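You operate a simulated robot arm through the tools that you are given. There is no shell and no other tool. Be economical: measure what you need, move in short steps, check, and stop when the job is done.

Carry out the task below with a simulated robot arm. There is one attempt and no reset: what you move stays moved.

Task
Fit the white float from the top drawer and close the carburettor.
Fine: shut the drawer; teal cover on, both thumb screws tight; the brown float stays in the red box.

Only the result counts: the job must be done as asked and must still hold three seconds after the hand-in. Knocking over, shifting, dropping, spilling or breaking anything else fails it. A push-on lid holds only when it is set on centred and level and pressed home; a screw cap is set on level and turned clockwise until tight.

Robot
A 7-joint arm with a fingered hand on a trunk, on a base that drives. Base frame: it is fixed to the floor where the robot stands at the start and does not move with it; the origin is under the middle of the robot, x ahead of it, y to its left, z up. Units: m, degrees, N and s.
Its first joint turns from -166.0 to 166.0 degrees. Places, roughly: black thumb screw [0.7, 0.2, 0.9]; flange of the carburettor [0.7, 0.1, 0.9]; float well of the carburettor [0.7, 0.1, 0.9]; orange thumb screw [0.7, 0, 0.9]; top workbench drawer [0.8, 0.1, 0.7]. Payload 3.7 kg.
Tool frame: the origin (TCP) lies between the finger pads and is the grasp point; the fingertips stand 0.025 m ahead of it; z points along the fingers, y is the line along which they close. Largest opening 0.088 m; the body of the gripper starts 0.029 m behind the TCP. The gripper is a hand of 5 fingers: y runs from the thumb to the fingers, the wrist lies at [-0.013, -0.106, -0.174] in the tool frame, and closing takes about 1.5 s.
Orientation is that of the tool frame in the base frame, as a unit quaternion [w, x, y, z]. With the fingers straight down and the wrist toward the robot, the tool's x, y and z point along [0, 1, 0], [1, 0, 0] and [0, 0, -1] of the base frame.

Tools
- The arm moves only by the tool step_arm. Its argument "increments" is one flat list of numbers, 6 for each row, row after row: the shift along the tool's x, y, z in m, then the turn, a rotation vector about the tool's x, y, z in degrees. In form: [tx, ty, tz, wx, wy, wz, tx, ty, tz, wx, wy, wz, ...]. A call has 1 to 8 rows; each row is the pose to reach, as a shift and turn from the pose commanded when the call began, along the tool's axes at that moment. "fingers" is the finger opening in m, from 0 to 0.088, set as the call begins (left out, the last holds). Each row takes 0.2 s and may step no farther than 0.05 m and 8.6 degrees from the row before; otherwise, or with a gripper value out of range, the whole call is refused. A pose out of reach is approached as far as the arm can. The call stops where the force on the tool passes 70 N (or 10 N more than at its start, if that is more) or the arm is blocked; 0.2 s more then pass. The fingers move at their own pace (about 0.108 m/s each) and stop on an object; they squeeze with about 24 N. The grip force told is the motor's: it shows also when the fingers shut on nothing. Time passes only in rows, and 0.2 s behind the last, so rows that repeat a pose let the fingers close. The reply holds the time, the measured pose of the TCP, the force on the tool along the base axes, the opening and the grip force, in the units named above and with some noise, with the torque about the TCP (base axes, N m) and any sound that the robot's microphone picked up.
- Cameras (640 x 400 px; columns grow to the right, rows downward): "scene" is now at [0.1825, 0.2047, 1.2762]; the picture's right is [-0.24, -0.97, 0.00], its down [-0.65, 0.16, -0.74] and it looks along [0.72, -0.18, -0.67] (base axes); focal length 214 px, centre (320, 200). "wrist" rides on the gripper at [0.059, -0.079, -0.105] in the tool frame; the picture's right is [-0.73, 0.32, -0.61], its down [-0.62, -0.68, 0.38] and it looks along [-0.29, 0.66, 0.70] (tool axes); focal length 234 px, centre (320, 200). There is no depth. A picture from a camera that has moved, and an enlarged one, comes with that camera's place and axes in the base frame and with its lens.
- camera(camera): a new picture of that camera. The clock stands still meanwhile.
- roll_base(legs): drives the robot by 1 to 6 legs, each [ahead, left, turn to the left] in m, m and degrees, along the robot's own axes; the way and the turn of a leg run together, so that a leg with both is an arc; at most 1.5 m and 180 degrees a leg. The arm and the cameras ride along, it lands a little off, and it stops where it bumps. It gives what a move gives.
- finger_targets(index, middle, ring, little, thumb_bend, thumb_turn): sets how far each is bent, from 0 (flat) to 100 (curled in); at 30 the hand is open as for a grip, at 70 the pads meet at the TCP. One left out holds its place. A second passes; each finger stops where it meets its share of the squeeze, and holds until it gets a number again. A gripper value or a shape takes the hand back. It gives what a move gives, with no picture; readings hold the bend of each and the force on index, middle, ring, little, thumb and palm. thumb_turn goes from beside the hand (0) to across from the fingers (100), as for a grip.
- grasp_type(shape): the hand has 5 fingers and takes this shape, open, in about a second: jaw (thumb against the fingers, like two jaws); tri (thumb and two fingers); tip (a fingertip pinch); poke (one finger out to press); point (the index stretched); flat (the hand flat); cup (the hand cupped); fist (a fist). The gripper value then closes the fingers along that shape, each until it touches; the sizes above hold for jaw. It gives what a move gives, with no picture.
- aim_head(pan, tilt): turns the head with the scene camera to pan (to the left, within 120 degrees either way) and tilt (down, from -29 to 69), counted from straight ahead of the robot. It gives what a move gives.
- zoom(camera, box): a new picture of the part [left, top, right, bottom] of that camera's present view, enlarged. The clock stands still meanwhile.
- job_done(): hands the job in; it is judged then, once.

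Go step by step. Nothing tells you exact positions but the pictures and the camera data: compare them with the known pose of the tool, close in by small moves and look again before you grip or let go. The budget is 120 turns and 78 pictures, counting those below and the enlarged ones. Unless the task says otherwise, let go and move clear before handing in, and close with one line.

The tools are called after "Call:" by a JSON object that holds its "api" and its "payload". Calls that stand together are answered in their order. step_arm: Moves the arm, as the interface text tells. Its arguments: {"type":"object","properties":{"increments":{"type":"array","items":{"type":"number"}},"fingers":{"type":"number"}},"required":["increments"]} The other tools are called the same way: grasp_type (shape) gives the hand a shape; finger_targets (index, middle, ring, little, thumb_bend, thumb_turn) moves the fingers one by one; roll_base (legs) drives the base; aim_head (pan, tilt) turns the head that bears the scene camera; camera (camera) takes a picture; zoom (camera, box) takes an enlarged picture of a part of a camera's view; job_done () hands the job in.

At the start:

```text
t: 0.0
ee_pos: [0.7753, 0.1009, 1.2957]
tool_rot: [-0.001, 0.707, 0.707, 0.0]
contact_force: [0.2, 0.2, 0.8]
ft_torque: [0.01, 0.0, -0.01]
gripper_width: 0.0875
grip_force: 0.1
shape: jaw
bend: [30.0, 30.0, 30.0, 30.0, 30.0, 98.0]
finger forces: [0.0, 0.1, 0.0, 0.0, 0.0, 0.0]
robot x, y, heading: [0.0025, -0.002, -0.0]
head pan, tilt: [-13.8, 42.1]
```

scene: 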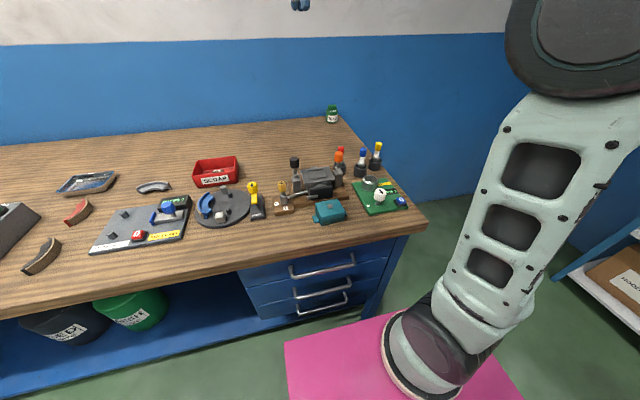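
wrist: 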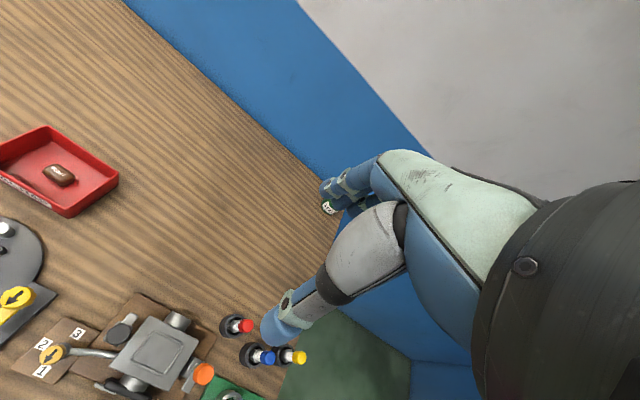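

I see the bench with the carburettor near the right end, the teal cover in front of it and the drawers below. I'll look closer first.

Call:
{"api": "zoom", "payload": {"camera": "scene", "box": [240, 130, 420, 242]}}

Call:
{"api": "zoom", "payload": {"camera": "scene", "box": [220, 220, 420, 345]}}

Call:
{"api": "zoom", "payload": {"camera": "wrist", "box": [0, 280, 320, 400]}}

```text
3.56 times, centred on (330, 186) of scene
camera zoom: at [0.1825, 0.2047, 1.2762], right [-0.24, -0.97, 0.0], down [-0.65, 0.16, -0.74], along [0.72, -0.18, -0.67], focal length 763 px, centre (284, 250)
```

zoom: 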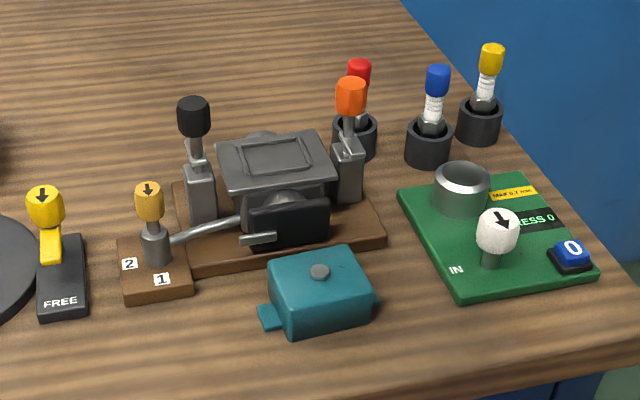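

```text
3.20 times, centred on (320, 282) of scene
camera zoom: at [0.1825, 0.2047, 1.2762], right [-0.24, -0.97, 0.0], down [-0.65, 0.16, -0.74], along [0.72, -0.18, -0.67], focal length 686 px, centre (320, -64)
```

zoom: 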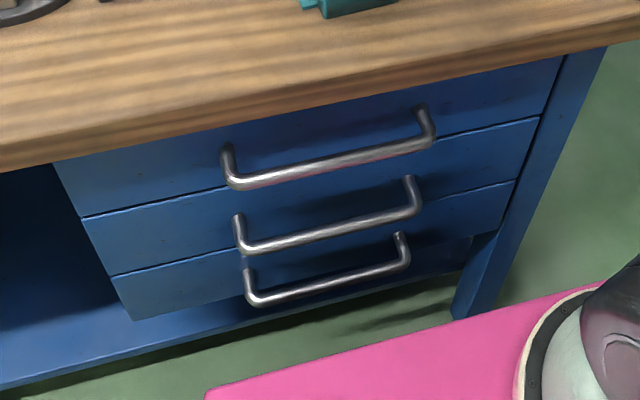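

```text
2.00 times, centred on (160, 340) of wrist
camera zoom: at [0.697, 0.1609, 1.402], right [0.32, -0.73, 0.61], down [-0.68, -0.62, -0.38], along [0.66, -0.29, -0.7], focal length 468 px, centre (640, -80)
```

zoom: 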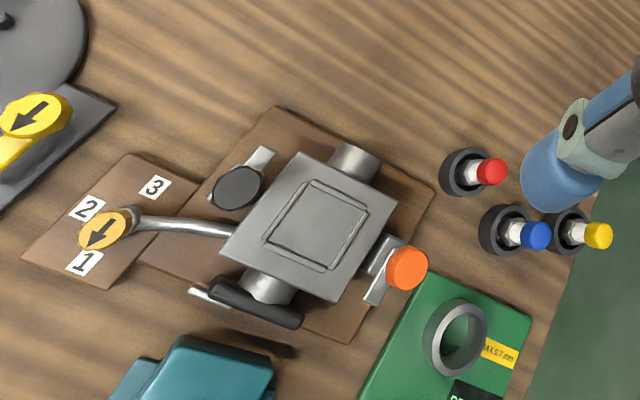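

The bench top is at about z 0.82, with the handle bar of the top drawer near (0.46, 0.12, 0.74), which is too close to reach. I'll back the robot off and look again.

Call:
{"api": "roll_base", "payload": {"legs": [[-0.42, 0, 0]]}}

Call:
{"api": "aim_head", "payload": {"pan": 0, "tilt": 40}}

Call:
{"api": "camera", "payload": {"camera": "scene"}}

Call:
{"api": "camera", "payload": {"camera": "wrist"}}

```text
t: 2.6
ee_pos: [0.3536, 0.0972, 1.2951]
tool_rot: [0.0, 0.71, 0.705, 0.0]
contact_force: [0.4, 0.5, 0.2]
ft_torque: [0.04, 0.0, 0.01]
gripper_width: 0.0875
grip_force: 0.2
shape: jaw
bend: [30.0, 30.0, 30.0, 30.0, 30.0, 98.0]
finger forces: [0.0, 0.0, 0.1, 0.0, 0.1, 0.0]
robot x, y, heading: [-0.4279, 0.0007, -0.1]
head pan, tilt: [-13.8, 42.1]
```

```text
t: 3.4
ee_pos: [0.3532, 0.0967, 1.2944]
tool_rot: [0.0, 0.71, 0.704, 0.0]
contact_force: [-0.1, -0.5, -0.6]
ft_torque: [0.02, -0.02, 0.01]
gripper_width: 0.0875
grip_force: 0.1
shape: jaw
bend: [30.0, 30.0, 30.0, 30.0, 30.0, 98.0]
finger forces: [0.0, 0.0, 0.0, 0.1, 0.0, 0.0]
robot x, y, heading: [-0.4236, 0.0039, -0.6]
head pan, tilt: [0.0, 40.0]
```

```text
72 pictures are left
camera scene: at [-0.2346, 0.2247, 1.2792], right [-0.01, -1.0, 0.0], down [-0.64, 0.0, -0.77], along [0.77, -0.01, -0.64], focal length 214 px, centre (320, 200)
```

scene: 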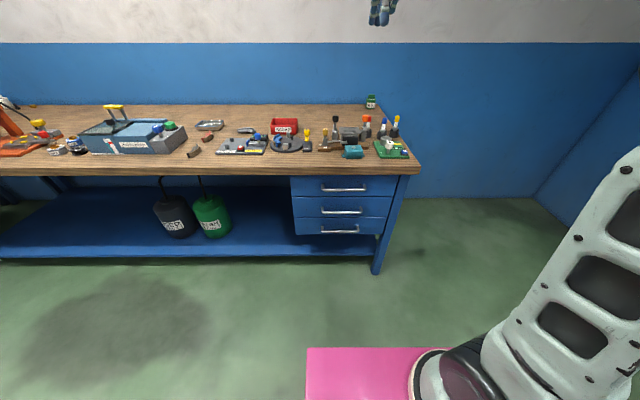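

```text
71 pictures are left
camera wrist: at [0.2756, 0.158, 1.402], right [0.32, -0.73, 0.61], down [-0.69, -0.62, -0.38], along [0.66, -0.29, -0.7], focal length 234 px, centre (320, 200)
```

wrist: 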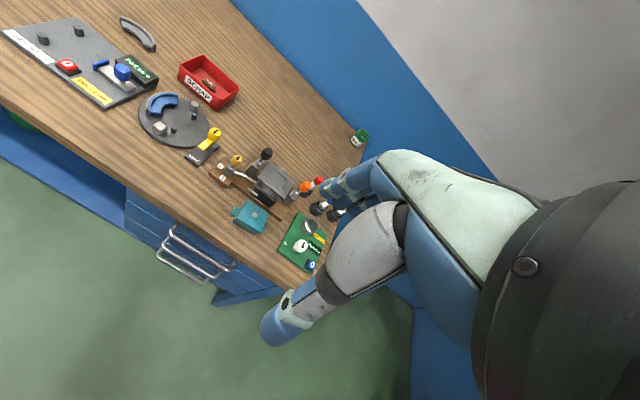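

The drawers are in full view now. I'll zoom in on the top handle in both views to triangulate it.

Call:
{"api": "zoom", "payload": {"camera": "scene", "box": [280, 140, 440, 240]}}

Call:
{"api": "zoom", "payload": {"camera": "wrist", "box": [130, 180, 290, 280]}}

```text
4.00 times, centred on (360, 190) of scene
camera zoom: at [-0.2346, 0.2247, 1.2792], right [-0.01, -1.0, 0.0], down [-0.64, 0.0, -0.77], along [0.77, -0.01, -0.64], focal length 858 px, centre (160, 240)
```

zoom: 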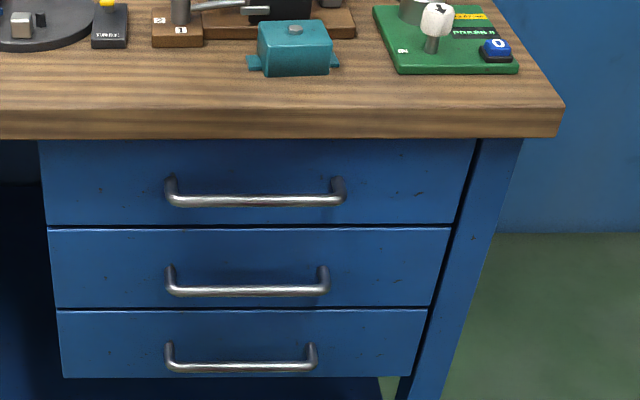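

```text
4.00 times, centred on (210, 230) of wrist
camera zoom: at [0.2756, 0.158, 1.402], right [0.32, -0.73, 0.61], down [-0.69, -0.62, -0.38], along [0.66, -0.29, -0.7], focal length 937 px, centre (760, 80)
```

zoom: 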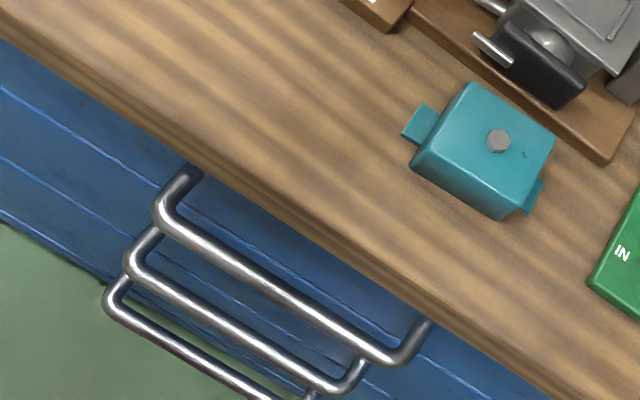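

The handle bar runs at x 0.485, z 0.734, y 0.035 to 0.205, and the bench edge is at x 0.53. I'll lower the hand in front of the bench, tilted forward 32°.

Call:
{"api": "step_arm", "payload": {"increments": [0.003, 0.005, 0.049, -4, 0, 0, 0.006, 0.01, 0.098, -8, 0, 0, 0.009, 0.015, 0.147, -12, 0, 0, 0.012, 0.02, 0.196, -16, 0, 0, 0.015, 0.025, 0.245, -20, 0, 0, 0.018, 0.03, 0.294, -24, 0, 0, 0.021, 0.035, 0.343, -28, 0, 0, 0.023, 0.04, 0.392, -32, 0, 0], "fingers": 0.055}}

```text
t: 5.2
ee_pos: [0.395, 0.1217, 0.9001]
tool_rot: [0.196, 0.682, 0.677, 0.194]
contact_force: [0.0, 1.0, -0.7]
ft_torque: [-0.01, 0.01, -0.01]
gripper_width: 0.0555
grip_force: 0.0
shape: jaw
bend: [28.0, 40.0, 36.0, 36.0, 63.0, 100.0]
finger forces: [0.0, 0.1, 0.0, 0.1, 0.0, 0.0]
robot x, y, heading: [-0.4203, 0.0036, -0.3]
head pan, tilt: [0.0, 40.0]
```

The tool is tilted as planned. I'll advance most of the way and look.

Call:
{"api": "step_arm", "payload": {"increments": [0, -0.004, 0.04, 0, 0, 0, 0, -0.008, 0.08, 0, 0, 0, 0, -0.0117, 0.12, 0, 0, 0]}}

Call:
{"api": "camera", "payload": {"camera": "wrist"}}

Call:
{"api": "zoom", "payload": {"camera": "scene", "box": [280, 140, 440, 240]}}

```text
t: 6.0
ee_pos: [0.445, 0.1211, 0.7938]
tool_rot: [0.196, 0.682, 0.677, 0.194]
contact_force: [-1.5, -0.3, 1.9]
ft_torque: [0.0, -0.06, -0.04]
gripper_width: 0.0545
grip_force: 0.1
shape: jaw
bend: [28.0, 41.0, 36.0, 36.0, 63.0, 100.0]
finger forces: [0.1, 2.3, 0.0, 0.1, 0.0, 0.0]
robot x, y, heading: [-0.4236, 0.0044, -0.2]
head pan, tilt: [0.0, 40.0]
```

```text
68 pictures are left
camera wrist: at [0.3248, 0.1816, 0.8427], right [-0.05, -0.73, 0.69], down [-0.38, -0.62, -0.69], along [0.92, -0.3, -0.24], focal length 234 px, centre (320, 200)
```

wrist: 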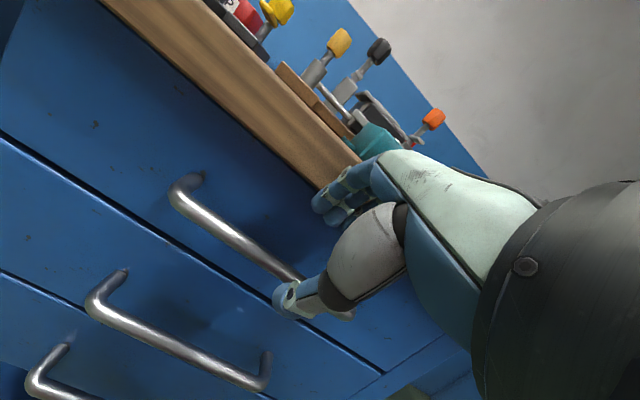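

```text
4.00 times, centred on (360, 190) of scene
camera zoom: at [-0.2349, 0.2248, 1.2792], right [-0.01, -1.0, 0.0], down [-0.64, 0.0, -0.77], along [0.77, 0.0, -0.64], focal length 858 px, centre (160, 240)
```

zoom: 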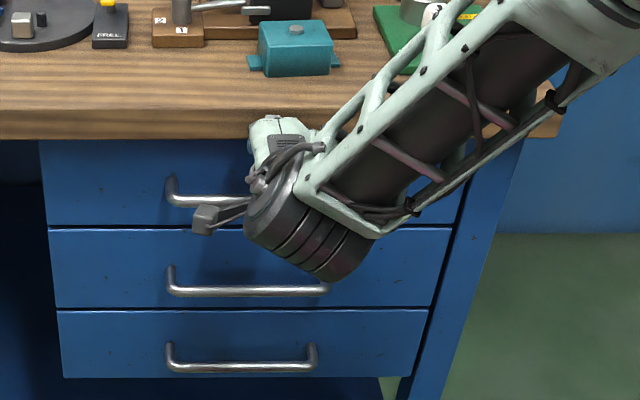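

The middle finger brushes the bench edge. I'll back off a little, narrow the opening and approach again slightly lower.

Call:
{"api": "step_arm", "payload": {"increments": [0, -0.004, -0.03, 0, 0, 0, 0, -0.008, -0.03, 0, 0, 0, 0, -0.008, -0.03, 0, 0, 0], "fingers": 0.034}}

Call:
{"api": "step_arm", "payload": {"increments": [0, 0, 0.03, 0, 0, 0, 0, 0.0, 0.05, 0, 0, 0]}}

Call:
{"api": "camera", "payload": {"camera": "wrist"}}

```text
t: 6.8
ee_pos: [0.4236, 0.1195, 0.8154]
tool_rot: [0.196, 0.682, 0.677, 0.195]
contact_force: [0.0, 0.0, -0.4]
ft_torque: [0.02, -0.01, 0.0]
gripper_width: 0.0345
grip_force: 0.0
shape: jaw
bend: [74.0, 49.0, 46.0, 44.0, 72.0, 100.0]
finger forces: [0.0, 0.0, 0.0, 0.0, 0.0, 0.0]
robot x, y, heading: [-0.4217, 0.0007, -0.2]
head pan, tilt: [0.0, 40.0]
```

```text
t: 7.3
ee_pos: [0.45, 0.1204, 0.7741]
tool_rot: [0.195, 0.681, 0.678, 0.195]
contact_force: [0.7, -0.5, 0.5]
ft_torque: [-0.01, 0.04, 0.01]
gripper_width: 0.0342
grip_force: 0.1
shape: jaw
bend: [74.0, 49.0, 46.0, 44.0, 72.0, 100.0]
finger forces: [0.0, 0.1, 0.0, 0.0, 0.0, 0.0]
robot x, y, heading: [-0.4196, 0.003, -0.3]
head pan, tilt: [0.0, 40.0]
```

```text
66 pictures are left
camera wrist: at [0.3293, 0.1822, 0.8225], right [-0.05, -0.73, 0.69], down [-0.38, -0.62, -0.69], along [0.92, -0.3, -0.24], focal length 234 px, centre (320, 200)
```

wrist: 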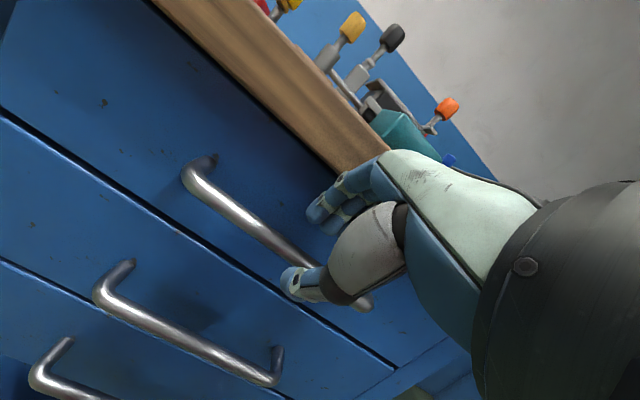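

The index is curled in too far at this width. I'll set the fingers individually to an open hook, then continue.

Call:
{"api": "finger_targets", "payload": {"index": 42, "middle": 46, "ring": 46, "little": 46, "thumb_bend": 40}}

Call:
{"api": "step_arm", "payload": {"increments": [0, 0.003, 0.02, 0, 0, 0, 0, 0.006, 0.04, 0, 0, 0, 0, 0.008, 0.052, 0, 0, 0]}}

Call:
{"api": "camera", "payload": {"camera": "wrist"}}

```text
t: 8.3
ee_pos: [0.4505, 0.1214, 0.7729]
tool_rot: [0.196, 0.682, 0.677, 0.194]
contact_force: [-0.3, 0.3, -0.5]
ft_torque: [0.0, -0.04, -0.01]
gripper_width: 0.0608
grip_force: 0.0
shape: fingers
bend: [42.0, 46.0, 46.0, 46.0, 40.0, 100.0]
finger forces: [0.1, 0.0, 0.0, 0.0, 0.0, 0.1]
robot x, y, heading: [-0.4226, 0.0038, -0.4]
head pan, tilt: [0.0, 40.0]
```

```text
t: 9.2
ee_pos: [0.4802, 0.1214, 0.7363]
tool_rot: [0.195, 0.68, 0.679, 0.195]
contact_force: [-51.0, 3.3, 14.6]
ft_torque: [-0.18, -0.61, -0.59]
gripper_width: 0.0434
grip_force: 25.8
shape: fingers
bend: [55.0, 60.0, 57.0, 50.0, 40.0, 100.0]
finger forces: [11.1, 15.8, 16.7, 7.2, 0.0, 0.0]
robot x, y, heading: [-0.4177, 0.0073, -0.2]
head pan, tilt: [0.0, 40.0]
```

```text
65 pictures are left
camera wrist: at [0.3603, 0.182, 0.7845], right [-0.05, -0.73, 0.69], down [-0.38, -0.62, -0.69], along [0.93, -0.29, -0.24], focal length 234 px, centre (320, 200)
```

wrist: 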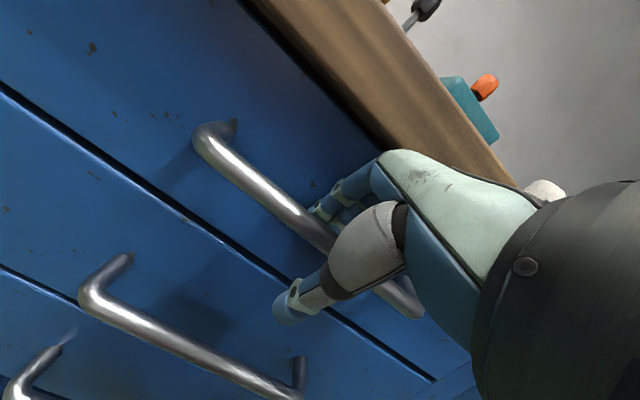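

The fingers are above and behind the bar, pressing on the drawer front. I'll ease back slightly and close the grip.

Call:
{"api": "step_arm", "payload": {"increments": [0, -0.005, -0.003, 0, 0, 0]}}

Call:
{"api": "finger_targets", "payload": {"index": 85, "middle": 85, "ring": 85, "little": 85, "thumb_bend": 75}}

```text
t: 9.6
ee_pos: [0.4785, 0.1202, 0.7337]
tool_rot: [0.195, 0.682, 0.678, 0.194]
contact_force: [-25.3, 5.7, -1.2]
ft_torque: [0.03, 0.08, 0.0]
gripper_width: 0.0463
grip_force: 12.6
shape: fingers
bend: [53.0, 58.0, 54.0, 47.0, 40.0, 100.0]
finger forces: [8.8, 9.2, 6.0, 0.8, 0.1, 0.0]
robot x, y, heading: [-0.425, 0.0019, -0.3]
head pan, tilt: [0.0, 40.0]
```

```text
t: 10.6
ee_pos: [0.4798, 0.1177, 0.7317]
tool_rot: [0.195, 0.683, 0.677, 0.192]
contact_force: [0.8, -17.0, -22.9]
ft_torque: [0.31, -0.53, 0.34]
gripper_width: 0.002
grip_force: 30.0
shape: fingers
bend: [82.0, 79.0, 78.0, 76.0, 68.0, 100.0]
finger forces: [9.2, 23.5, 8.8, 9.6, 8.5, 0.0]
robot x, y, heading: [-0.4203, -0.0003, -0.2]
head pan, tilt: [0.0, 40.0]
```

The fingers have closed on the bar, so I'll pull gently along -x.

Call:
{"api": "step_arm", "payload": {"increments": [0, -0.0127, -0.008, 0, 0, 0, 0, -0.0254, -0.0159, 0, 0, 0, 0, -0.038, -0.0239, 0, 0, 0, 0, -0.0509, -0.0318, 0, 0, 0]}}

Call:
{"api": "camera", "payload": {"camera": "scene"}}

```text
t: 11.6
ee_pos: [0.4181, 0.1169, 0.7334]
tool_rot: [0.195, 0.683, 0.677, 0.192]
contact_force: [0.8, -21.2, -36.3]
ft_torque: [0.32, -0.56, 0.36]
gripper_width: 0.0023
grip_force: 32.8
shape: fingers
bend: [82.0, 78.0, 78.0, 76.0, 68.0, 100.0]
finger forces: [9.9, 25.3, 10.1, 8.9, 11.5, 0.0]
robot x, y, heading: [-0.4229, 0.0024, -0.4]
head pan, tilt: [0.0, 40.0]
```

```text
64 pictures are left
camera scene: at [-0.2334, 0.2244, 1.2791], right [-0.01, -1.0, 0.0], down [-0.64, 0.0, -0.77], along [0.77, 0.0, -0.64], focal length 214 px, centre (320, 200)
```

scene: 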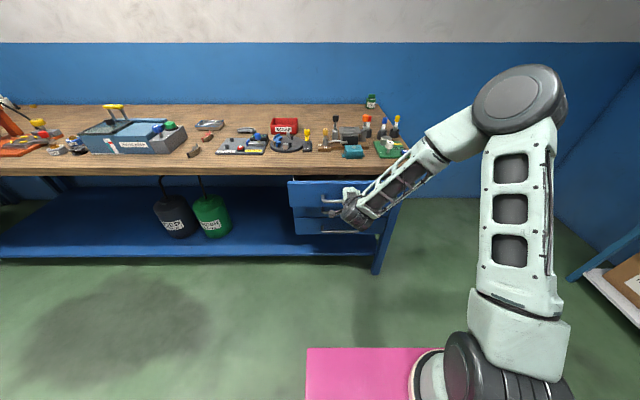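

The drawer is opening. I'll keep pulling.

Call:
{"api": "step_arm", "payload": {"increments": [0, -0.0212, -0.0132, 0, 0, 0, 0, -0.0424, -0.0265, 0, 0, 0, 0, -0.0636, -0.0397, 0, 0, 0, 0, -0.0848, -0.053, 0, 0, 0, 0, -0.106, -0.0662, 0, 0, 0, 0, -0.127, -0.0795, 0, 0, 0]}}

Call:
{"api": "camera", "payload": {"camera": "scene"}}

```text
t: 12.9
ee_pos: [0.2931, 0.1339, 0.7329]
tool_rot: [0.195, 0.684, 0.677, 0.191]
contact_force: [-0.9, -42.5, -30.6]
ft_torque: [0.22, -0.7, 0.48]
gripper_width: 0.0028
grip_force: 34.6
shape: fingers
bend: [82.0, 78.0, 78.0, 76.0, 68.0, 100.0]
finger forces: [9.3, 30.3, 8.1, 8.7, 12.5, 0.0]
out of reach, approached as far as the arm can: row 5, 6
robot x, y, heading: [-0.4264, -0.0009, -0.6]
head pan, tilt: [0.0, 40.0]
```

```text
63 pictures are left
camera scene: at [-0.2336, 0.2235, 1.2793], right [-0.01, -1.0, 0.0], down [-0.64, 0.01, -0.77], along [0.77, 0.0, -0.64], focal length 214 px, centre (320, 200)
```

scene: 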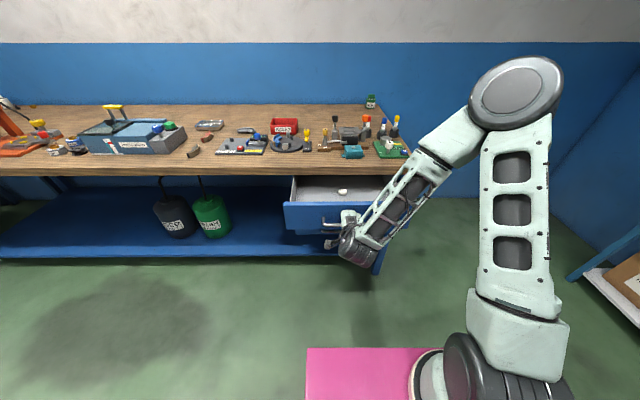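

The white float shows inside the drawer, still right under the bench edge. I'll drive back 0.12 m to pull the drawer further out.

Call:
{"api": "roll_base", "payload": {"legs": [[-0.12, 0, 0]]}}

Call:
{"api": "camera", "payload": {"camera": "scene"}}

```text
t: 14.2
ee_pos: [0.1744, 0.1344, 0.7322]
tool_rot: [0.195, 0.684, 0.676, 0.192]
contact_force: [1.5, -42.4, -31.1]
ft_torque: [0.23, -0.65, 0.51]
gripper_width: 0.0029
grip_force: 33.5
shape: fingers
bend: [82.0, 78.0, 78.0, 76.0, 68.0, 100.0]
finger forces: [9.4, 29.0, 7.9, 8.7, 12.0, 0.0]
robot x, y, heading: [-0.5412, 0.0022, -0.5]
head pan, tilt: [0.0, 40.0]
```

```text
62 pictures are left
camera scene: at [-0.3523, 0.2245, 1.2793], right [-0.01, -1.0, 0.0], down [-0.64, 0.0, -0.77], along [0.77, 0.0, -0.64], focal length 214 px, centre (320, 200)
```

scene: 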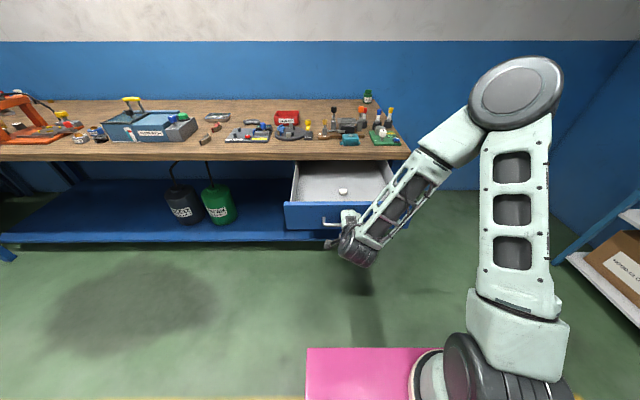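

The drawer is open about 0.31 m and the float is well exposed near x 0.41. I'll release the handle and back up.

Call:
{"api": "finger_targets", "payload": {"index": 35, "middle": 38, "ring": 38, "little": 38, "thumb_bend": 30}}

Call:
{"api": "step_arm", "payload": {"increments": [0, 0.01, -0.03, 0, 0, 0, 0, 0.015, -0.075, 0, 0, 0, 0, 0.03, -0.12, 0, 0, 0, 0, 0.05, -0.165, 0, 0, 0, 0, 0.07, -0.21, 0, 0, 0]}}

Call:
{"api": "camera", "payload": {"camera": "scene"}}

```text
t: 15.2
ee_pos: [0.1741, 0.1357, 0.7328]
tool_rot: [0.196, 0.684, 0.676, 0.191]
contact_force: [0.6, 0.4, -0.1]
ft_torque: [0.02, -0.01, 0.03]
gripper_width: 0.0788
grip_force: 0.1
shape: fingers
bend: [35.0, 38.0, 38.0, 38.0, 30.0, 100.0]
finger forces: [0.0, 0.0, 0.1, 0.0, 0.1, 0.1]
robot x, y, heading: [-0.5399, -0.0009, -0.4]
head pan, tilt: [0.0, 40.0]
```

```text
t: 16.4
ee_pos: [0.1212, 0.1374, 0.9499]
tool_rot: [0.195, 0.684, 0.676, 0.193]
contact_force: [0.1, -0.6, -0.4]
ft_torque: [-0.02, 0.0, -0.02]
gripper_width: 0.0788
grip_force: 0.1
shape: fingers
bend: [35.0, 38.0, 38.0, 38.0, 30.0, 100.0]
finger forces: [0.0, 0.0, 0.1, 0.0, 0.1, 0.0]
out of reach, approached as far as the arm can: row 1, 2, 3
robot x, y, heading: [-0.5437, 0.002, 0.1]
head pan, tilt: [0.0, 40.0]
```

```text
61 pictures are left
camera scene: at [-0.353, 0.2254, 1.2792], right [-0.01, -1.0, 0.0], down [-0.64, 0.0, -0.77], along [0.77, 0.0, -0.64], focal length 214 px, centre (320, 200)
```

scene: 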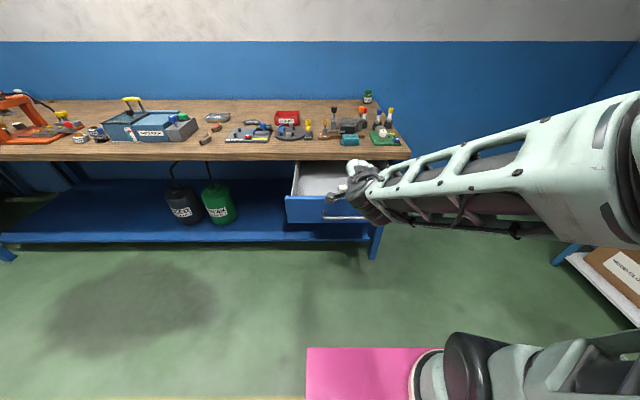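

Now I'll move above the float with the hand pointing straight down.

Call:
{"api": "step_arm", "payload": {"increments": [0, 0.0286, 0.0179, 4, 0, 0, 0, 0.0572, 0.0358, 8, 0, 0, 0, 0.0858, 0.0536, 12, 0, 0, 0, 0.1145, 0.0715, 16, 0, 0, 0, 0.143, 0.0894, 20, 0, 0, 0, 0.1717, 0.1073, 24, 0, 0, 0, 0.2, 0.125, 28, 0, 0, 0, 0.229, 0.143, 32, 0, 0], "fingers": 0.07}}

Call:
{"api": "camera", "payload": {"camera": "scene"}}

Call:
{"api": "camera", "payload": {"camera": "wrist"}}

```text
t: 18.2
ee_pos: [0.394, 0.1322, 0.9478]
tool_rot: [0.0, 0.711, 0.703, -0.002]
contact_force: [-0.6, 0.0, 0.8]
ft_torque: [0.0, 0.0, -0.04]
gripper_width: 0.0702
grip_force: 0.0
shape: jaw
bend: [27.0, 34.0, 32.0, 33.0, 49.0, 99.0]
finger forces: [0.0, 0.1, 0.1, 0.1, 0.1, 0.1]
robot x, y, heading: [-0.5409, 0.0022, -0.6]
head pan, tilt: [0.0, 40.0]
```

```text
60 pictures are left
camera scene: at [-0.3535, 0.2254, 1.2793], right [-0.01, -1.0, 0.0], down [-0.64, 0.0, -0.77], along [0.77, 0.0, -0.64], focal length 214 px, centre (320, 200)
```

scene: 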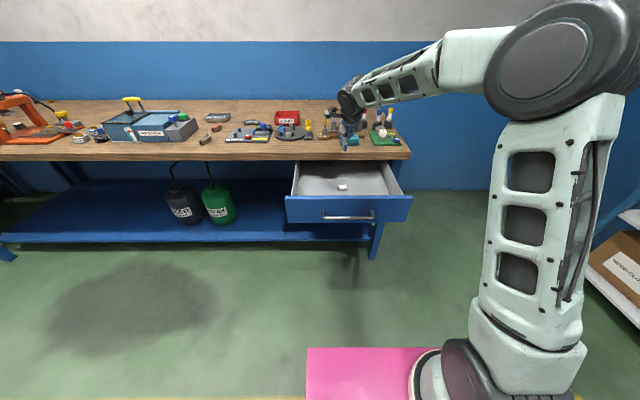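

```text
59 pictures are left
camera wrist: at [0.3176, 0.1941, 1.0555], right [0.32, -0.73, 0.61], down [-0.69, -0.62, -0.38], along [0.65, -0.3, -0.7], focal length 234 px, centre (320, 200)
```

wrist: 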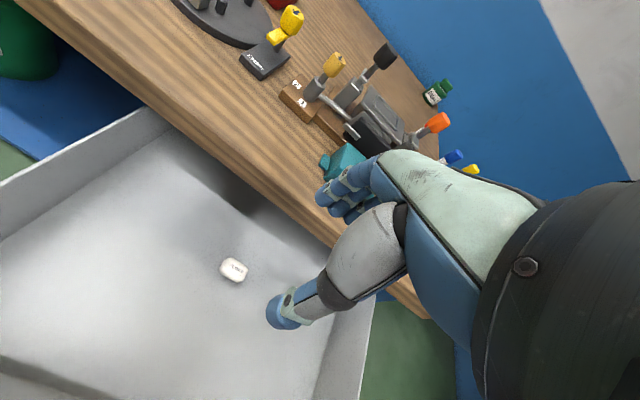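

Call:
{"api": "zoom", "payload": {"camera": "scene", "box": [280, 150, 420, 238]}}

Call:
{"api": "zoom", "payload": {"camera": "wrist", "box": [180, 230, 290, 300]}}

```text
4.55 times, centred on (350, 194) of scene
camera zoom: at [-0.3535, 0.2254, 1.2793], right [-0.01, -1.0, 0.0], down [-0.64, 0.0, -0.77], along [0.77, 0.0, -0.64], focal length 975 px, centre (184, 227)
```

zoom: 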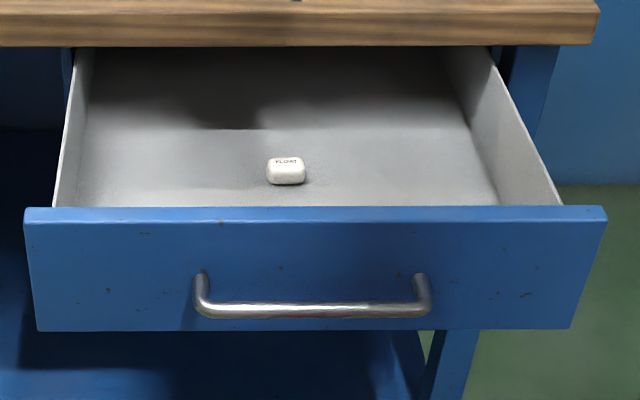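

```text
5.71 times, centred on (235, 265) of wrist
camera zoom: at [0.3176, 0.1941, 1.0555], right [0.32, -0.73, 0.61], down [-0.69, -0.62, -0.38], along [0.65, -0.3, -0.7], focal length 1338 px, centre (806, -171)
```

zoom: 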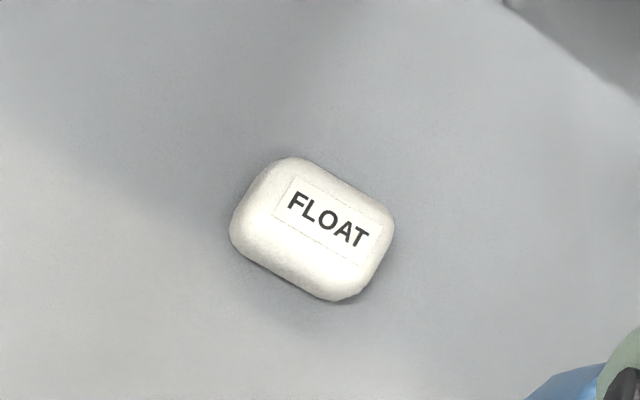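

The float is at about (0.429, 0.121, 0.70), roughly 38 mm along y and 28 mm along x, on a drawer floor at 0.685. I'll take the tri shape and descend above it.

Call:
{"api": "grasp_type", "payload": {"shape": "tri"}}

Call:
{"api": "step_arm", "payload": {"increments": [-0.004, 0.012, 0.04, 0, 0, 0, -0.008, 0.024, 0.08, 0, 0, 0, -0.011, 0.035, 0.12, 0, 0, 0, -0.011, 0.035, 0.16, 0, 0, 0], "fingers": 0.06}}

Call:
{"api": "camera", "payload": {"camera": "wrist"}}

Call:
{"api": "zoom", "payload": {"camera": "scene", "box": [280, 100, 420, 188]}}

```text
t: 19.1
ee_pos: [0.3949, 0.1315, 0.9473]
tool_rot: [0.0, 0.712, 0.702, -0.001]
contact_force: [-0.1, 0.9, -0.5]
ft_torque: [0.01, 0.02, -0.02]
gripper_width: 0.0876
grip_force: 0.0
shape: tri
bend: [30.0, 30.0, 99.0, 99.0, 30.0, 98.0]
finger forces: [0.0, 0.1, 0.0, 0.0, 0.0, 0.0]
robot x, y, heading: [-0.5393, 0.0052, -0.4]
head pan, tilt: [0.0, 40.0]
```

```text
t: 20.1
ee_pos: [0.4305, 0.1198, 0.7869]
tool_rot: [-0.001, 0.711, 0.703, -0.002]
contact_force: [0.7, -0.5, 0.3]
ft_torque: [-0.01, -0.02, 0.0]
gripper_width: 0.0602
grip_force: 0.0
shape: tri
bend: [73.0, 37.0, 99.0, 99.0, 59.0, 99.0]
finger forces: [0.0, 0.0, 0.1, 0.0, 0.0, 0.1]
robot x, y, heading: [-0.5433, -0.0017, -0.3]
head pan, tilt: [0.0, 40.0]
```

```text
56 pictures are left
camera wrist: at [0.3524, 0.1808, 0.8933], right [0.32, -0.73, 0.61], down [-0.69, -0.62, -0.38], along [0.65, -0.3, -0.7], focal length 234 px, centre (320, 200)
```

wrist: 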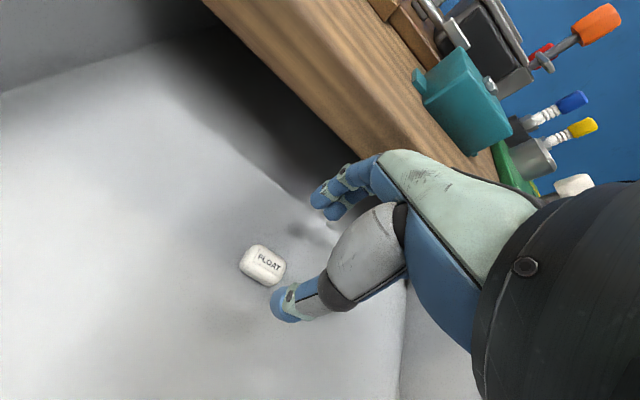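

```text
4.55 times, centred on (350, 144) of scene
camera zoom: at [-0.3533, 0.2252, 1.2793], right [-0.01, -1.0, 0.0], down [-0.64, 0.0, -0.77], along [0.77, -0.01, -0.64], focal length 975 px, centre (184, 454)
```

zoom: 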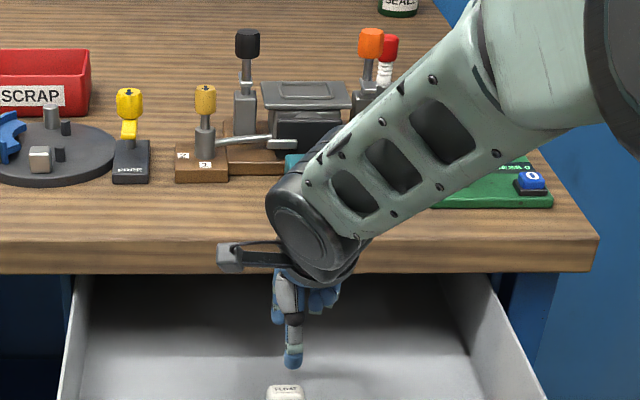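

The index bends oddly with the width command, so I'll set the fingers individually and check before descending.

Call:
{"api": "finger_targets", "payload": {"index": 42, "middle": 42, "thumb_bend": 42}}

Call:
{"api": "step_arm", "payload": {"increments": [0, 0, 0.03, 0, 0, 0, 0, 0, 0.055, 0, 0, 0]}}

Call:
{"api": "camera", "payload": {"camera": "wrist"}}

Call:
{"api": "zoom", "payload": {"camera": "scene", "box": [300, 150, 380, 200]}}

```text
t: 21.1
ee_pos: [0.4301, 0.1203, 0.7853]
tool_rot: [0.0, 0.711, 0.703, -0.002]
contact_force: [0.7, -0.7, 0.1]
ft_torque: [0.01, -0.04, 0.0]
gripper_width: 0.0587
grip_force: 0.1
shape: fingers
bend: [42.0, 42.0, 99.0, 99.0, 42.0, 99.0]
finger forces: [0.1, 0.0, 0.0, 0.0, 0.0, 0.0]
robot x, y, heading: [-0.5399, 0.0013, -0.7]
head pan, tilt: [0.0, 40.0]
```

```text
t: 21.7
ee_pos: [0.4288, 0.1216, 0.7322]
tool_rot: [0.0, 0.711, 0.704, 0.0]
contact_force: [0.7, -0.5, -0.3]
ft_torque: [0.01, -0.02, -0.02]
gripper_width: 0.0587
grip_force: 0.0
shape: fingers
bend: [42.0, 42.0, 99.0, 99.0, 42.0, 99.0]
finger forces: [0.0, 0.0, 0.0, 0.0, 0.0, 0.0]
robot x, y, heading: [-0.5397, 0.0015, -0.3]
head pan, tilt: [0.0, 40.0]
```

```text
54 pictures are left
camera wrist: at [0.352, 0.1822, 0.8387], right [0.32, -0.73, 0.61], down [-0.69, -0.62, -0.38], along [0.65, -0.3, -0.7], focal length 234 px, centre (320, 200)
```

wrist: 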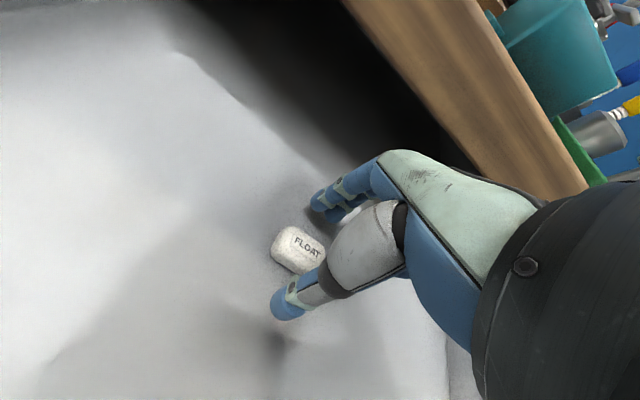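

```text
8.00 times, centred on (340, 175) of scene
camera zoom: at [-0.3532, 0.2253, 1.2792], right [-0.01, -1.0, 0.0], down [-0.64, 0.0, -0.77], along [0.77, -0.01, -0.64], focal length 1716 px, centre (160, 400)
```

zoom: 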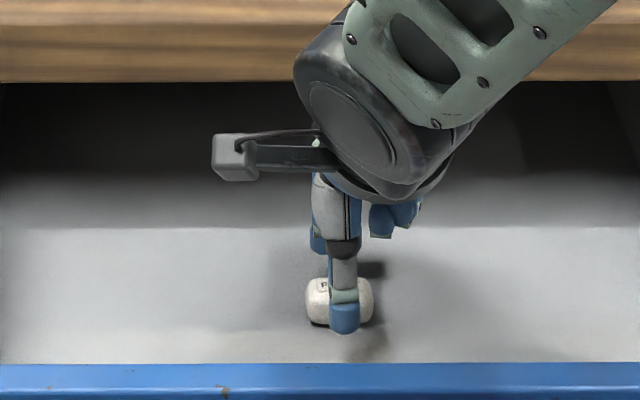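

The fingers straddle the float. I'll lower another centimetre and close.

Call:
{"api": "step_arm", "payload": {"increments": [0, 0, 0.009, 0, 0, 0]}}

Call:
{"api": "finger_targets", "payload": {"index": 75, "middle": 75, "thumb_bend": 75}}

Call:
{"api": "camera", "payload": {"camera": "wrist"}}

```text
t: 22.1
ee_pos: [0.429, 0.1214, 0.7225]
tool_rot: [0.0, 0.712, 0.703, -0.003]
contact_force: [-0.5, 0.1, -0.2]
ft_torque: [0.0, -0.03, 0.01]
gripper_width: 0.0586
grip_force: 0.0
shape: fingers
bend: [42.0, 42.0, 99.0, 99.0, 42.0, 99.0]
finger forces: [0.0, 0.1, 0.0, 0.0, 0.1, 0.1]
robot x, y, heading: [-0.5379, 0.0033, -0.7]
head pan, tilt: [0.0, 40.0]
```

```text
t: 23.1
ee_pos: [0.4283, 0.1204, 0.7239]
tool_rot: [-0.001, 0.712, 0.702, -0.001]
contact_force: [-0.6, 0.5, -1.2]
ft_torque: [-0.01, 0.02, -0.01]
gripper_width: 0.0186
grip_force: 13.7
shape: fingers
bend: [73.0, 73.0, 99.0, 99.0, 59.0, 97.0]
finger forces: [9.0, 5.9, 0.0, 0.1, 14.7, 0.0]
robot x, y, heading: [-0.5404, 0.0002, -0.2]
head pan, tilt: [0.0, 40.0]
```

```text
52 pictures are left
camera wrist: at [0.3521, 0.1824, 0.8302], right [0.32, -0.73, 0.61], down [-0.69, -0.62, -0.38], along [0.65, -0.3, -0.7], focal length 234 px, centre (320, 200)
```

wrist: 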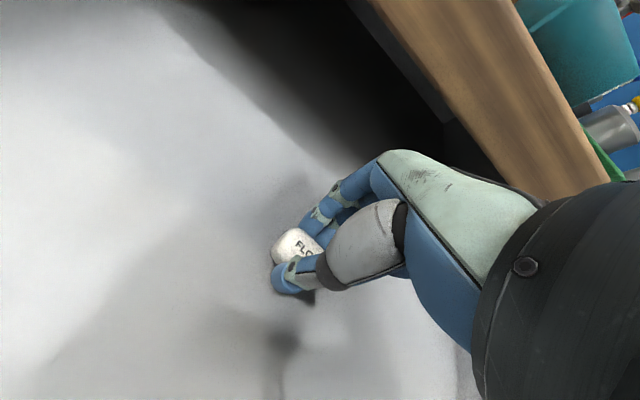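

The float is gripped. I'll lift it straight up and check.

Call:
{"api": "step_arm", "payload": {"increments": [0, 0, -0.03, 0, 0, 0, 0, 0, -0.07, 0, 0, 0, 0, 0, -0.11, 0, 0, 0, 0, 0, -0.15, 0, 0, 0, 0, 0, -0.19, 0, 0, 0, 0, 0, -0.23, 0, 0, 0, 0, 0, -0.27, 0, 0, 0]}}

Call:
{"api": "zoom", "payload": {"camera": "wrist", "box": [160, 100, 480, 300]}}

```text
t: 24.7
ee_pos: [0.4272, 0.1217, 0.9931]
tool_rot: [0.0, 0.711, 0.703, -0.003]
contact_force: [-0.1, -0.5, -1.1]
ft_torque: [-0.01, 0.03, -0.01]
gripper_width: 0.0186
grip_force: 15.2
shape: fingers
bend: [73.0, 73.0, 99.0, 99.0, 59.0, 97.0]
finger forces: [8.8, 6.0, 0.0, 0.0, 14.8, 0.0]
robot x, y, heading: [-0.5413, -0.0006, -0.5]
head pan, tilt: [0.0, 40.0]
```

```text
2.00 times, centred on (320, 200) of wrist
camera zoom: at [0.3504, 0.1839, 1.0997], right [0.32, -0.73, 0.61], down [-0.69, -0.62, -0.38], along [0.65, -0.3, -0.7], focal length 468 px, centre (320, 200)
```

zoom: 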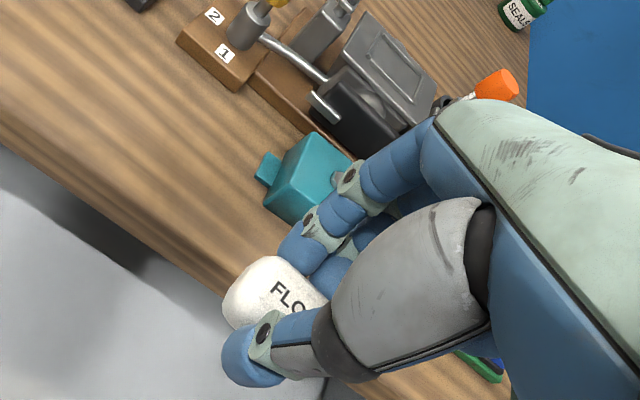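

The float is secure. I'll raise it higher, then drive ahead and look at the well.

Call:
{"api": "step_arm", "payload": {"increments": [0, 0, -0.04, 0, 0, 0, 0, 0, -0.08, 0, 0, 0, 0, 0, -0.12, 0, 0, 0]}}

Call:
{"api": "roll_base", "payload": {"legs": [[0.2, 0, 0]]}}

Call:
{"api": "aim_head", "payload": {"pan": -8, "tilt": 30}}

Call:
{"api": "zoom", "payload": {"camera": "scene", "box": [240, 150, 400, 250]}}

Call:
{"api": "camera", "payload": {"camera": "wrist"}}

```text
t: 25.5
ee_pos: [0.4272, 0.1236, 1.1159]
tool_rot: [-0.001, 0.711, 0.703, -0.002]
contact_force: [0.0, 0.3, 0.2]
ft_torque: [0.02, 0.01, -0.01]
gripper_width: 0.0185
grip_force: 15.4
shape: fingers
bend: [73.0, 73.0, 99.0, 99.0, 59.0, 97.0]
finger forces: [8.8, 6.0, 0.0, 0.0, 14.7, 0.0]
robot x, y, heading: [-0.5406, 0.0003, -0.4]
head pan, tilt: [0.0, 40.0]
```

```text
t: 27.1
ee_pos: [0.628, 0.1214, 1.1135]
tool_rot: [-0.001, 0.711, 0.703, -0.002]
contact_force: [-0.2, 1.0, 0.1]
ft_torque: [0.0, 0.03, 0.01]
gripper_width: 0.0186
grip_force: 15.0
shape: fingers
bend: [73.0, 73.0, 99.0, 99.0, 59.0, 97.0]
finger forces: [8.8, 6.0, 0.0, 0.0, 14.7, 0.0]
robot x, y, heading: [-0.3418, 0.0017, -0.3]
head pan, tilt: [0.0, 40.0]
```

```text
t: 27.8
ee_pos: [0.6297, 0.1211, 1.1146]
tool_rot: [0.001, 0.712, 0.703, -0.002]
contact_force: [0.6, -0.1, -0.1]
ft_torque: [-0.01, -0.01, 0.0]
gripper_width: 0.0187
grip_force: 15.1
shape: fingers
bend: [73.0, 73.0, 99.0, 99.0, 59.0, 97.0]
finger forces: [8.9, 6.0, 0.1, 0.0, 14.8, 0.0]
robot x, y, heading: [-0.3398, 0.001, -0.3]
head pan, tilt: [-8.0, 30.0]
```

```text
4.00 times, centred on (320, 200) of scene
camera zoom: at [-0.1483, 0.2114, 1.2945], right [-0.15, -0.99, 0.0], down [-0.5, 0.07, -0.87], along [0.86, -0.13, -0.5], focal length 858 px, centre (320, 200)
```

zoom: 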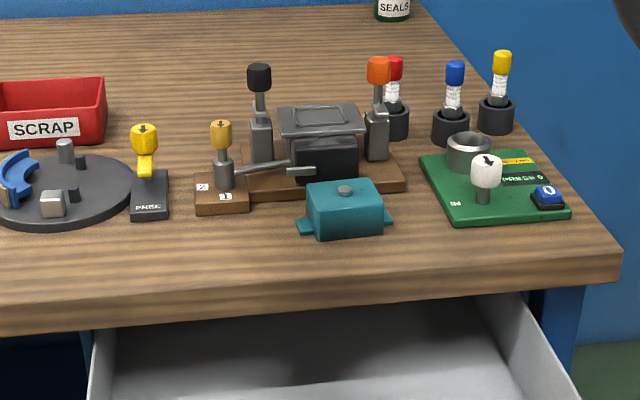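

```text
49 pictures are left
camera wrist: at [0.5512, 0.1826, 1.2223], right [0.32, -0.73, 0.61], down [-0.69, -0.62, -0.38], along [0.65, -0.3, -0.7], focal length 234 px, centre (320, 200)
```

wrist: 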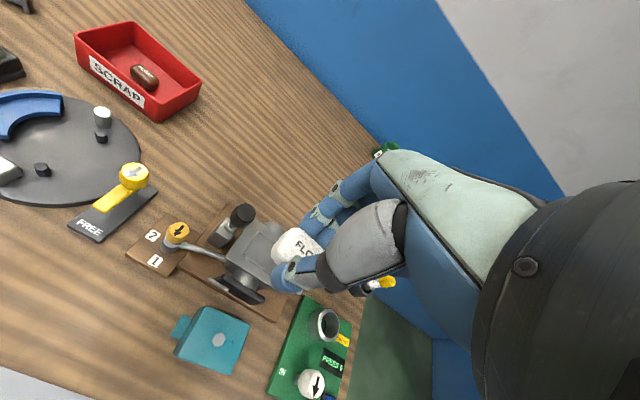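

I'll zoom in closely on the top of the carburettor.

Call:
{"api": "zoom", "payload": {"camera": "scene", "box": [296, 160, 344, 206]}}

Call:
{"api": "zoom", "payload": {"camera": "wrist", "box": [190, 190, 310, 320]}}

```text
8.70 times, centred on (320, 183) of scene
camera zoom: at [-0.1483, 0.2114, 1.2945], right [-0.15, -0.99, 0.0], down [-0.5, 0.07, -0.87], along [0.86, -0.13, -0.5], focal length 1865 px, centre (320, 348)
```

zoom: 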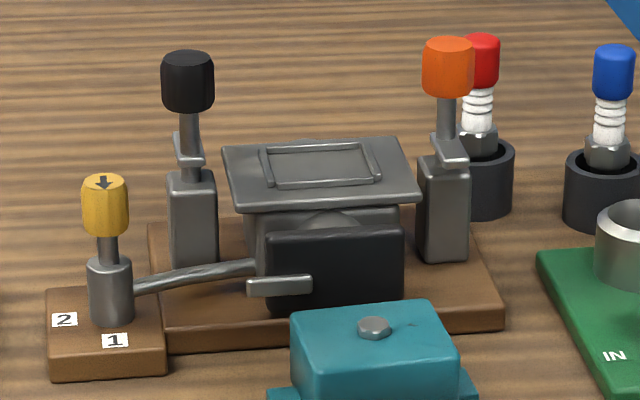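

```text
3.08 times, centred on (250, 255) of wrist
camera zoom: at [0.5512, 0.1826, 1.2223], right [0.32, -0.73, 0.61], down [-0.69, -0.62, -0.38], along [0.65, -0.3, -0.7], focal length 720 px, centre (535, 31)
```

zoom: 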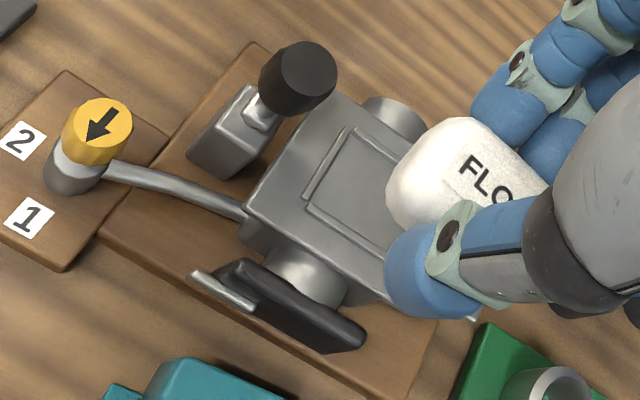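

The carburettor's well is the low square rim centred near (0.697, 0.09) with top z about 0.90, and the knobs are at y 0.022 and 0.156. I'll drive a bit nearer, then check the clearance between base and drawer.

Call:
{"api": "roll_base", "payload": {"legs": [[0.08, 0, 0]]}}

Call:
{"api": "aim_head", "payload": {"pan": 0, "tilt": 60}}

Call:
{"api": "camera", "payload": {"camera": "scene"}}

```text
t: 28.9
ee_pos: [0.7093, 0.12, 1.1154]
tool_rot: [-0.001, 0.711, 0.703, -0.002]
contact_force: [0.4, -0.3, 0.1]
ft_torque: [-0.02, 0.01, 0.01]
gripper_width: 0.0183
grip_force: 15.2
shape: fingers
bend: [73.0, 73.0, 99.0, 99.0, 59.0, 97.0]
finger forces: [8.9, 6.0, 0.0, 0.0, 14.8, 0.0]
robot x, y, heading: [-0.2618, -0.0028, -0.7]
head pan, tilt: [-8.0, 30.0]
```

```text
t: 29.8
ee_pos: [0.7078, 0.1202, 1.1156]
tool_rot: [0.0, 0.712, 0.702, -0.001]
contact_force: [-0.1, 0.0, -0.2]
ft_torque: [0.0, 0.02, 0.0]
gripper_width: 0.0185
grip_force: 14.9
shape: fingers
bend: [73.0, 73.0, 99.0, 99.0, 59.0, 97.0]
finger forces: [8.7, 6.0, 0.0, 0.0, 14.9, 0.1]
robot x, y, heading: [-0.2547, -0.0013, -0.2]
head pan, tilt: [0.0, 60.0]
```

```text
46 pictures are left
camera scene: at [-0.0903, 0.2234, 1.2525], right [-0.01, -1.0, 0.0], down [-0.87, 0.01, -0.5], along [0.5, 0.0, -0.87], focal length 214 px, centre (320, 200)
```

scene: 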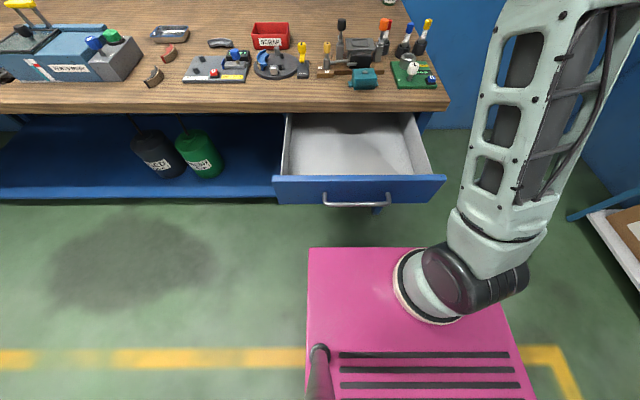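

The deck front is close to the drawer handle, so I won't drive nearer. The well is within reach from here; I'll move above it and look.

Call:
{"api": "step_arm", "payload": {"increments": [-0.015, -0.006, 0.03, 0, 0, 0, -0.03, -0.011, 0.06, 0, 0, 0, -0.03, -0.011, 0.1, 0, 0, 0, -0.03, -0.011, 0.135, 0, 0, 0]}}

Call:
{"api": "aim_head", "payload": {"pan": -8, "tilt": 30}}

Call:
{"api": "zoom", "payload": {"camera": "wrist", "box": [160, 180, 400, 330]}}

Call:
{"api": "zoom", "payload": {"camera": "scene", "box": [280, 170, 360, 220]}}

```text
t: 30.8
ee_pos: [0.6975, 0.0893, 0.981]
tool_rot: [0.0, 0.712, 0.703, -0.001]
contact_force: [0.0, -0.1, 1.2]
ft_torque: [0.0, 0.02, 0.03]
gripper_width: 0.0185
grip_force: 14.4
shape: fingers
bend: [73.0, 73.0, 99.0, 99.0, 59.0, 97.0]
finger forces: [8.7, 5.9, 0.1, 0.0, 14.8, 0.1]
robot x, y, heading: [-0.2607, 0.0009, -0.3]
head pan, tilt: [0.0, 60.0]
```

```text
t: 31.8
ee_pos: [0.6975, 0.0893, 0.9802]
tool_rot: [0.0, 0.712, 0.703, -0.001]
contact_force: [0.0, -0.6, -0.2]
ft_torque: [0.01, -0.02, -0.02]
gripper_width: 0.0186
grip_force: 14.8
shape: fingers
bend: [73.0, 73.0, 99.0, 99.0, 59.0, 97.0]
finger forces: [8.6, 5.9, 0.1, 0.0, 14.7, 0.0]
robot x, y, heading: [-0.2583, 0.0023, -0.6]
head pan, tilt: [-8.0, 30.0]
```

```text
2.67 times, centred on (280, 255) of wrist
camera zoom: at [0.621, 0.1514, 1.0888], right [0.32, -0.73, 0.61], down [-0.69, -0.62, -0.38], along [0.65, -0.3, -0.7], focal length 624 px, centre (427, 53)
```

zoom: 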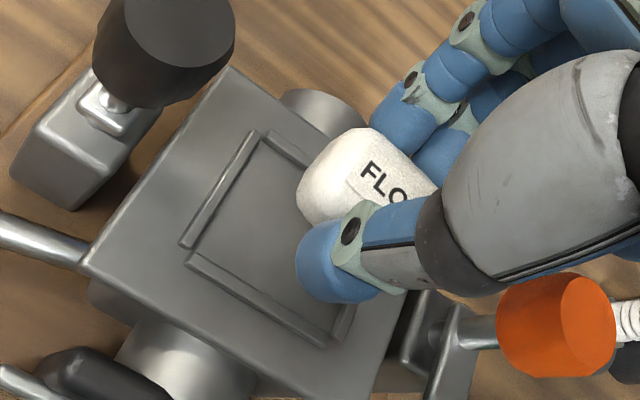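

```text
8.00 times, centred on (320, 195) of scene
camera zoom: at [-0.0676, 0.2107, 1.2945], right [-0.15, -0.99, 0.0], down [-0.5, 0.07, -0.87], along [0.86, -0.13, -0.5], focal length 1716 px, centre (320, 240)
```

zoom: 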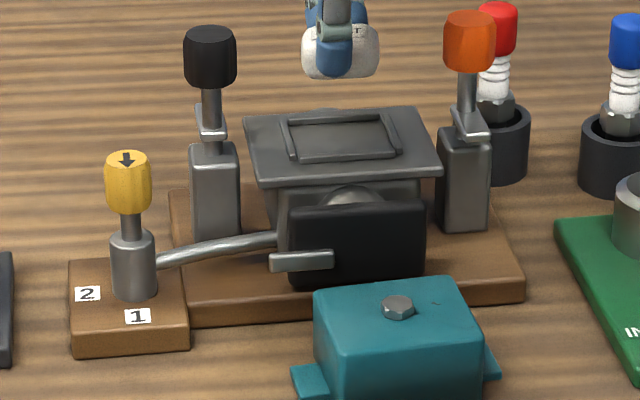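

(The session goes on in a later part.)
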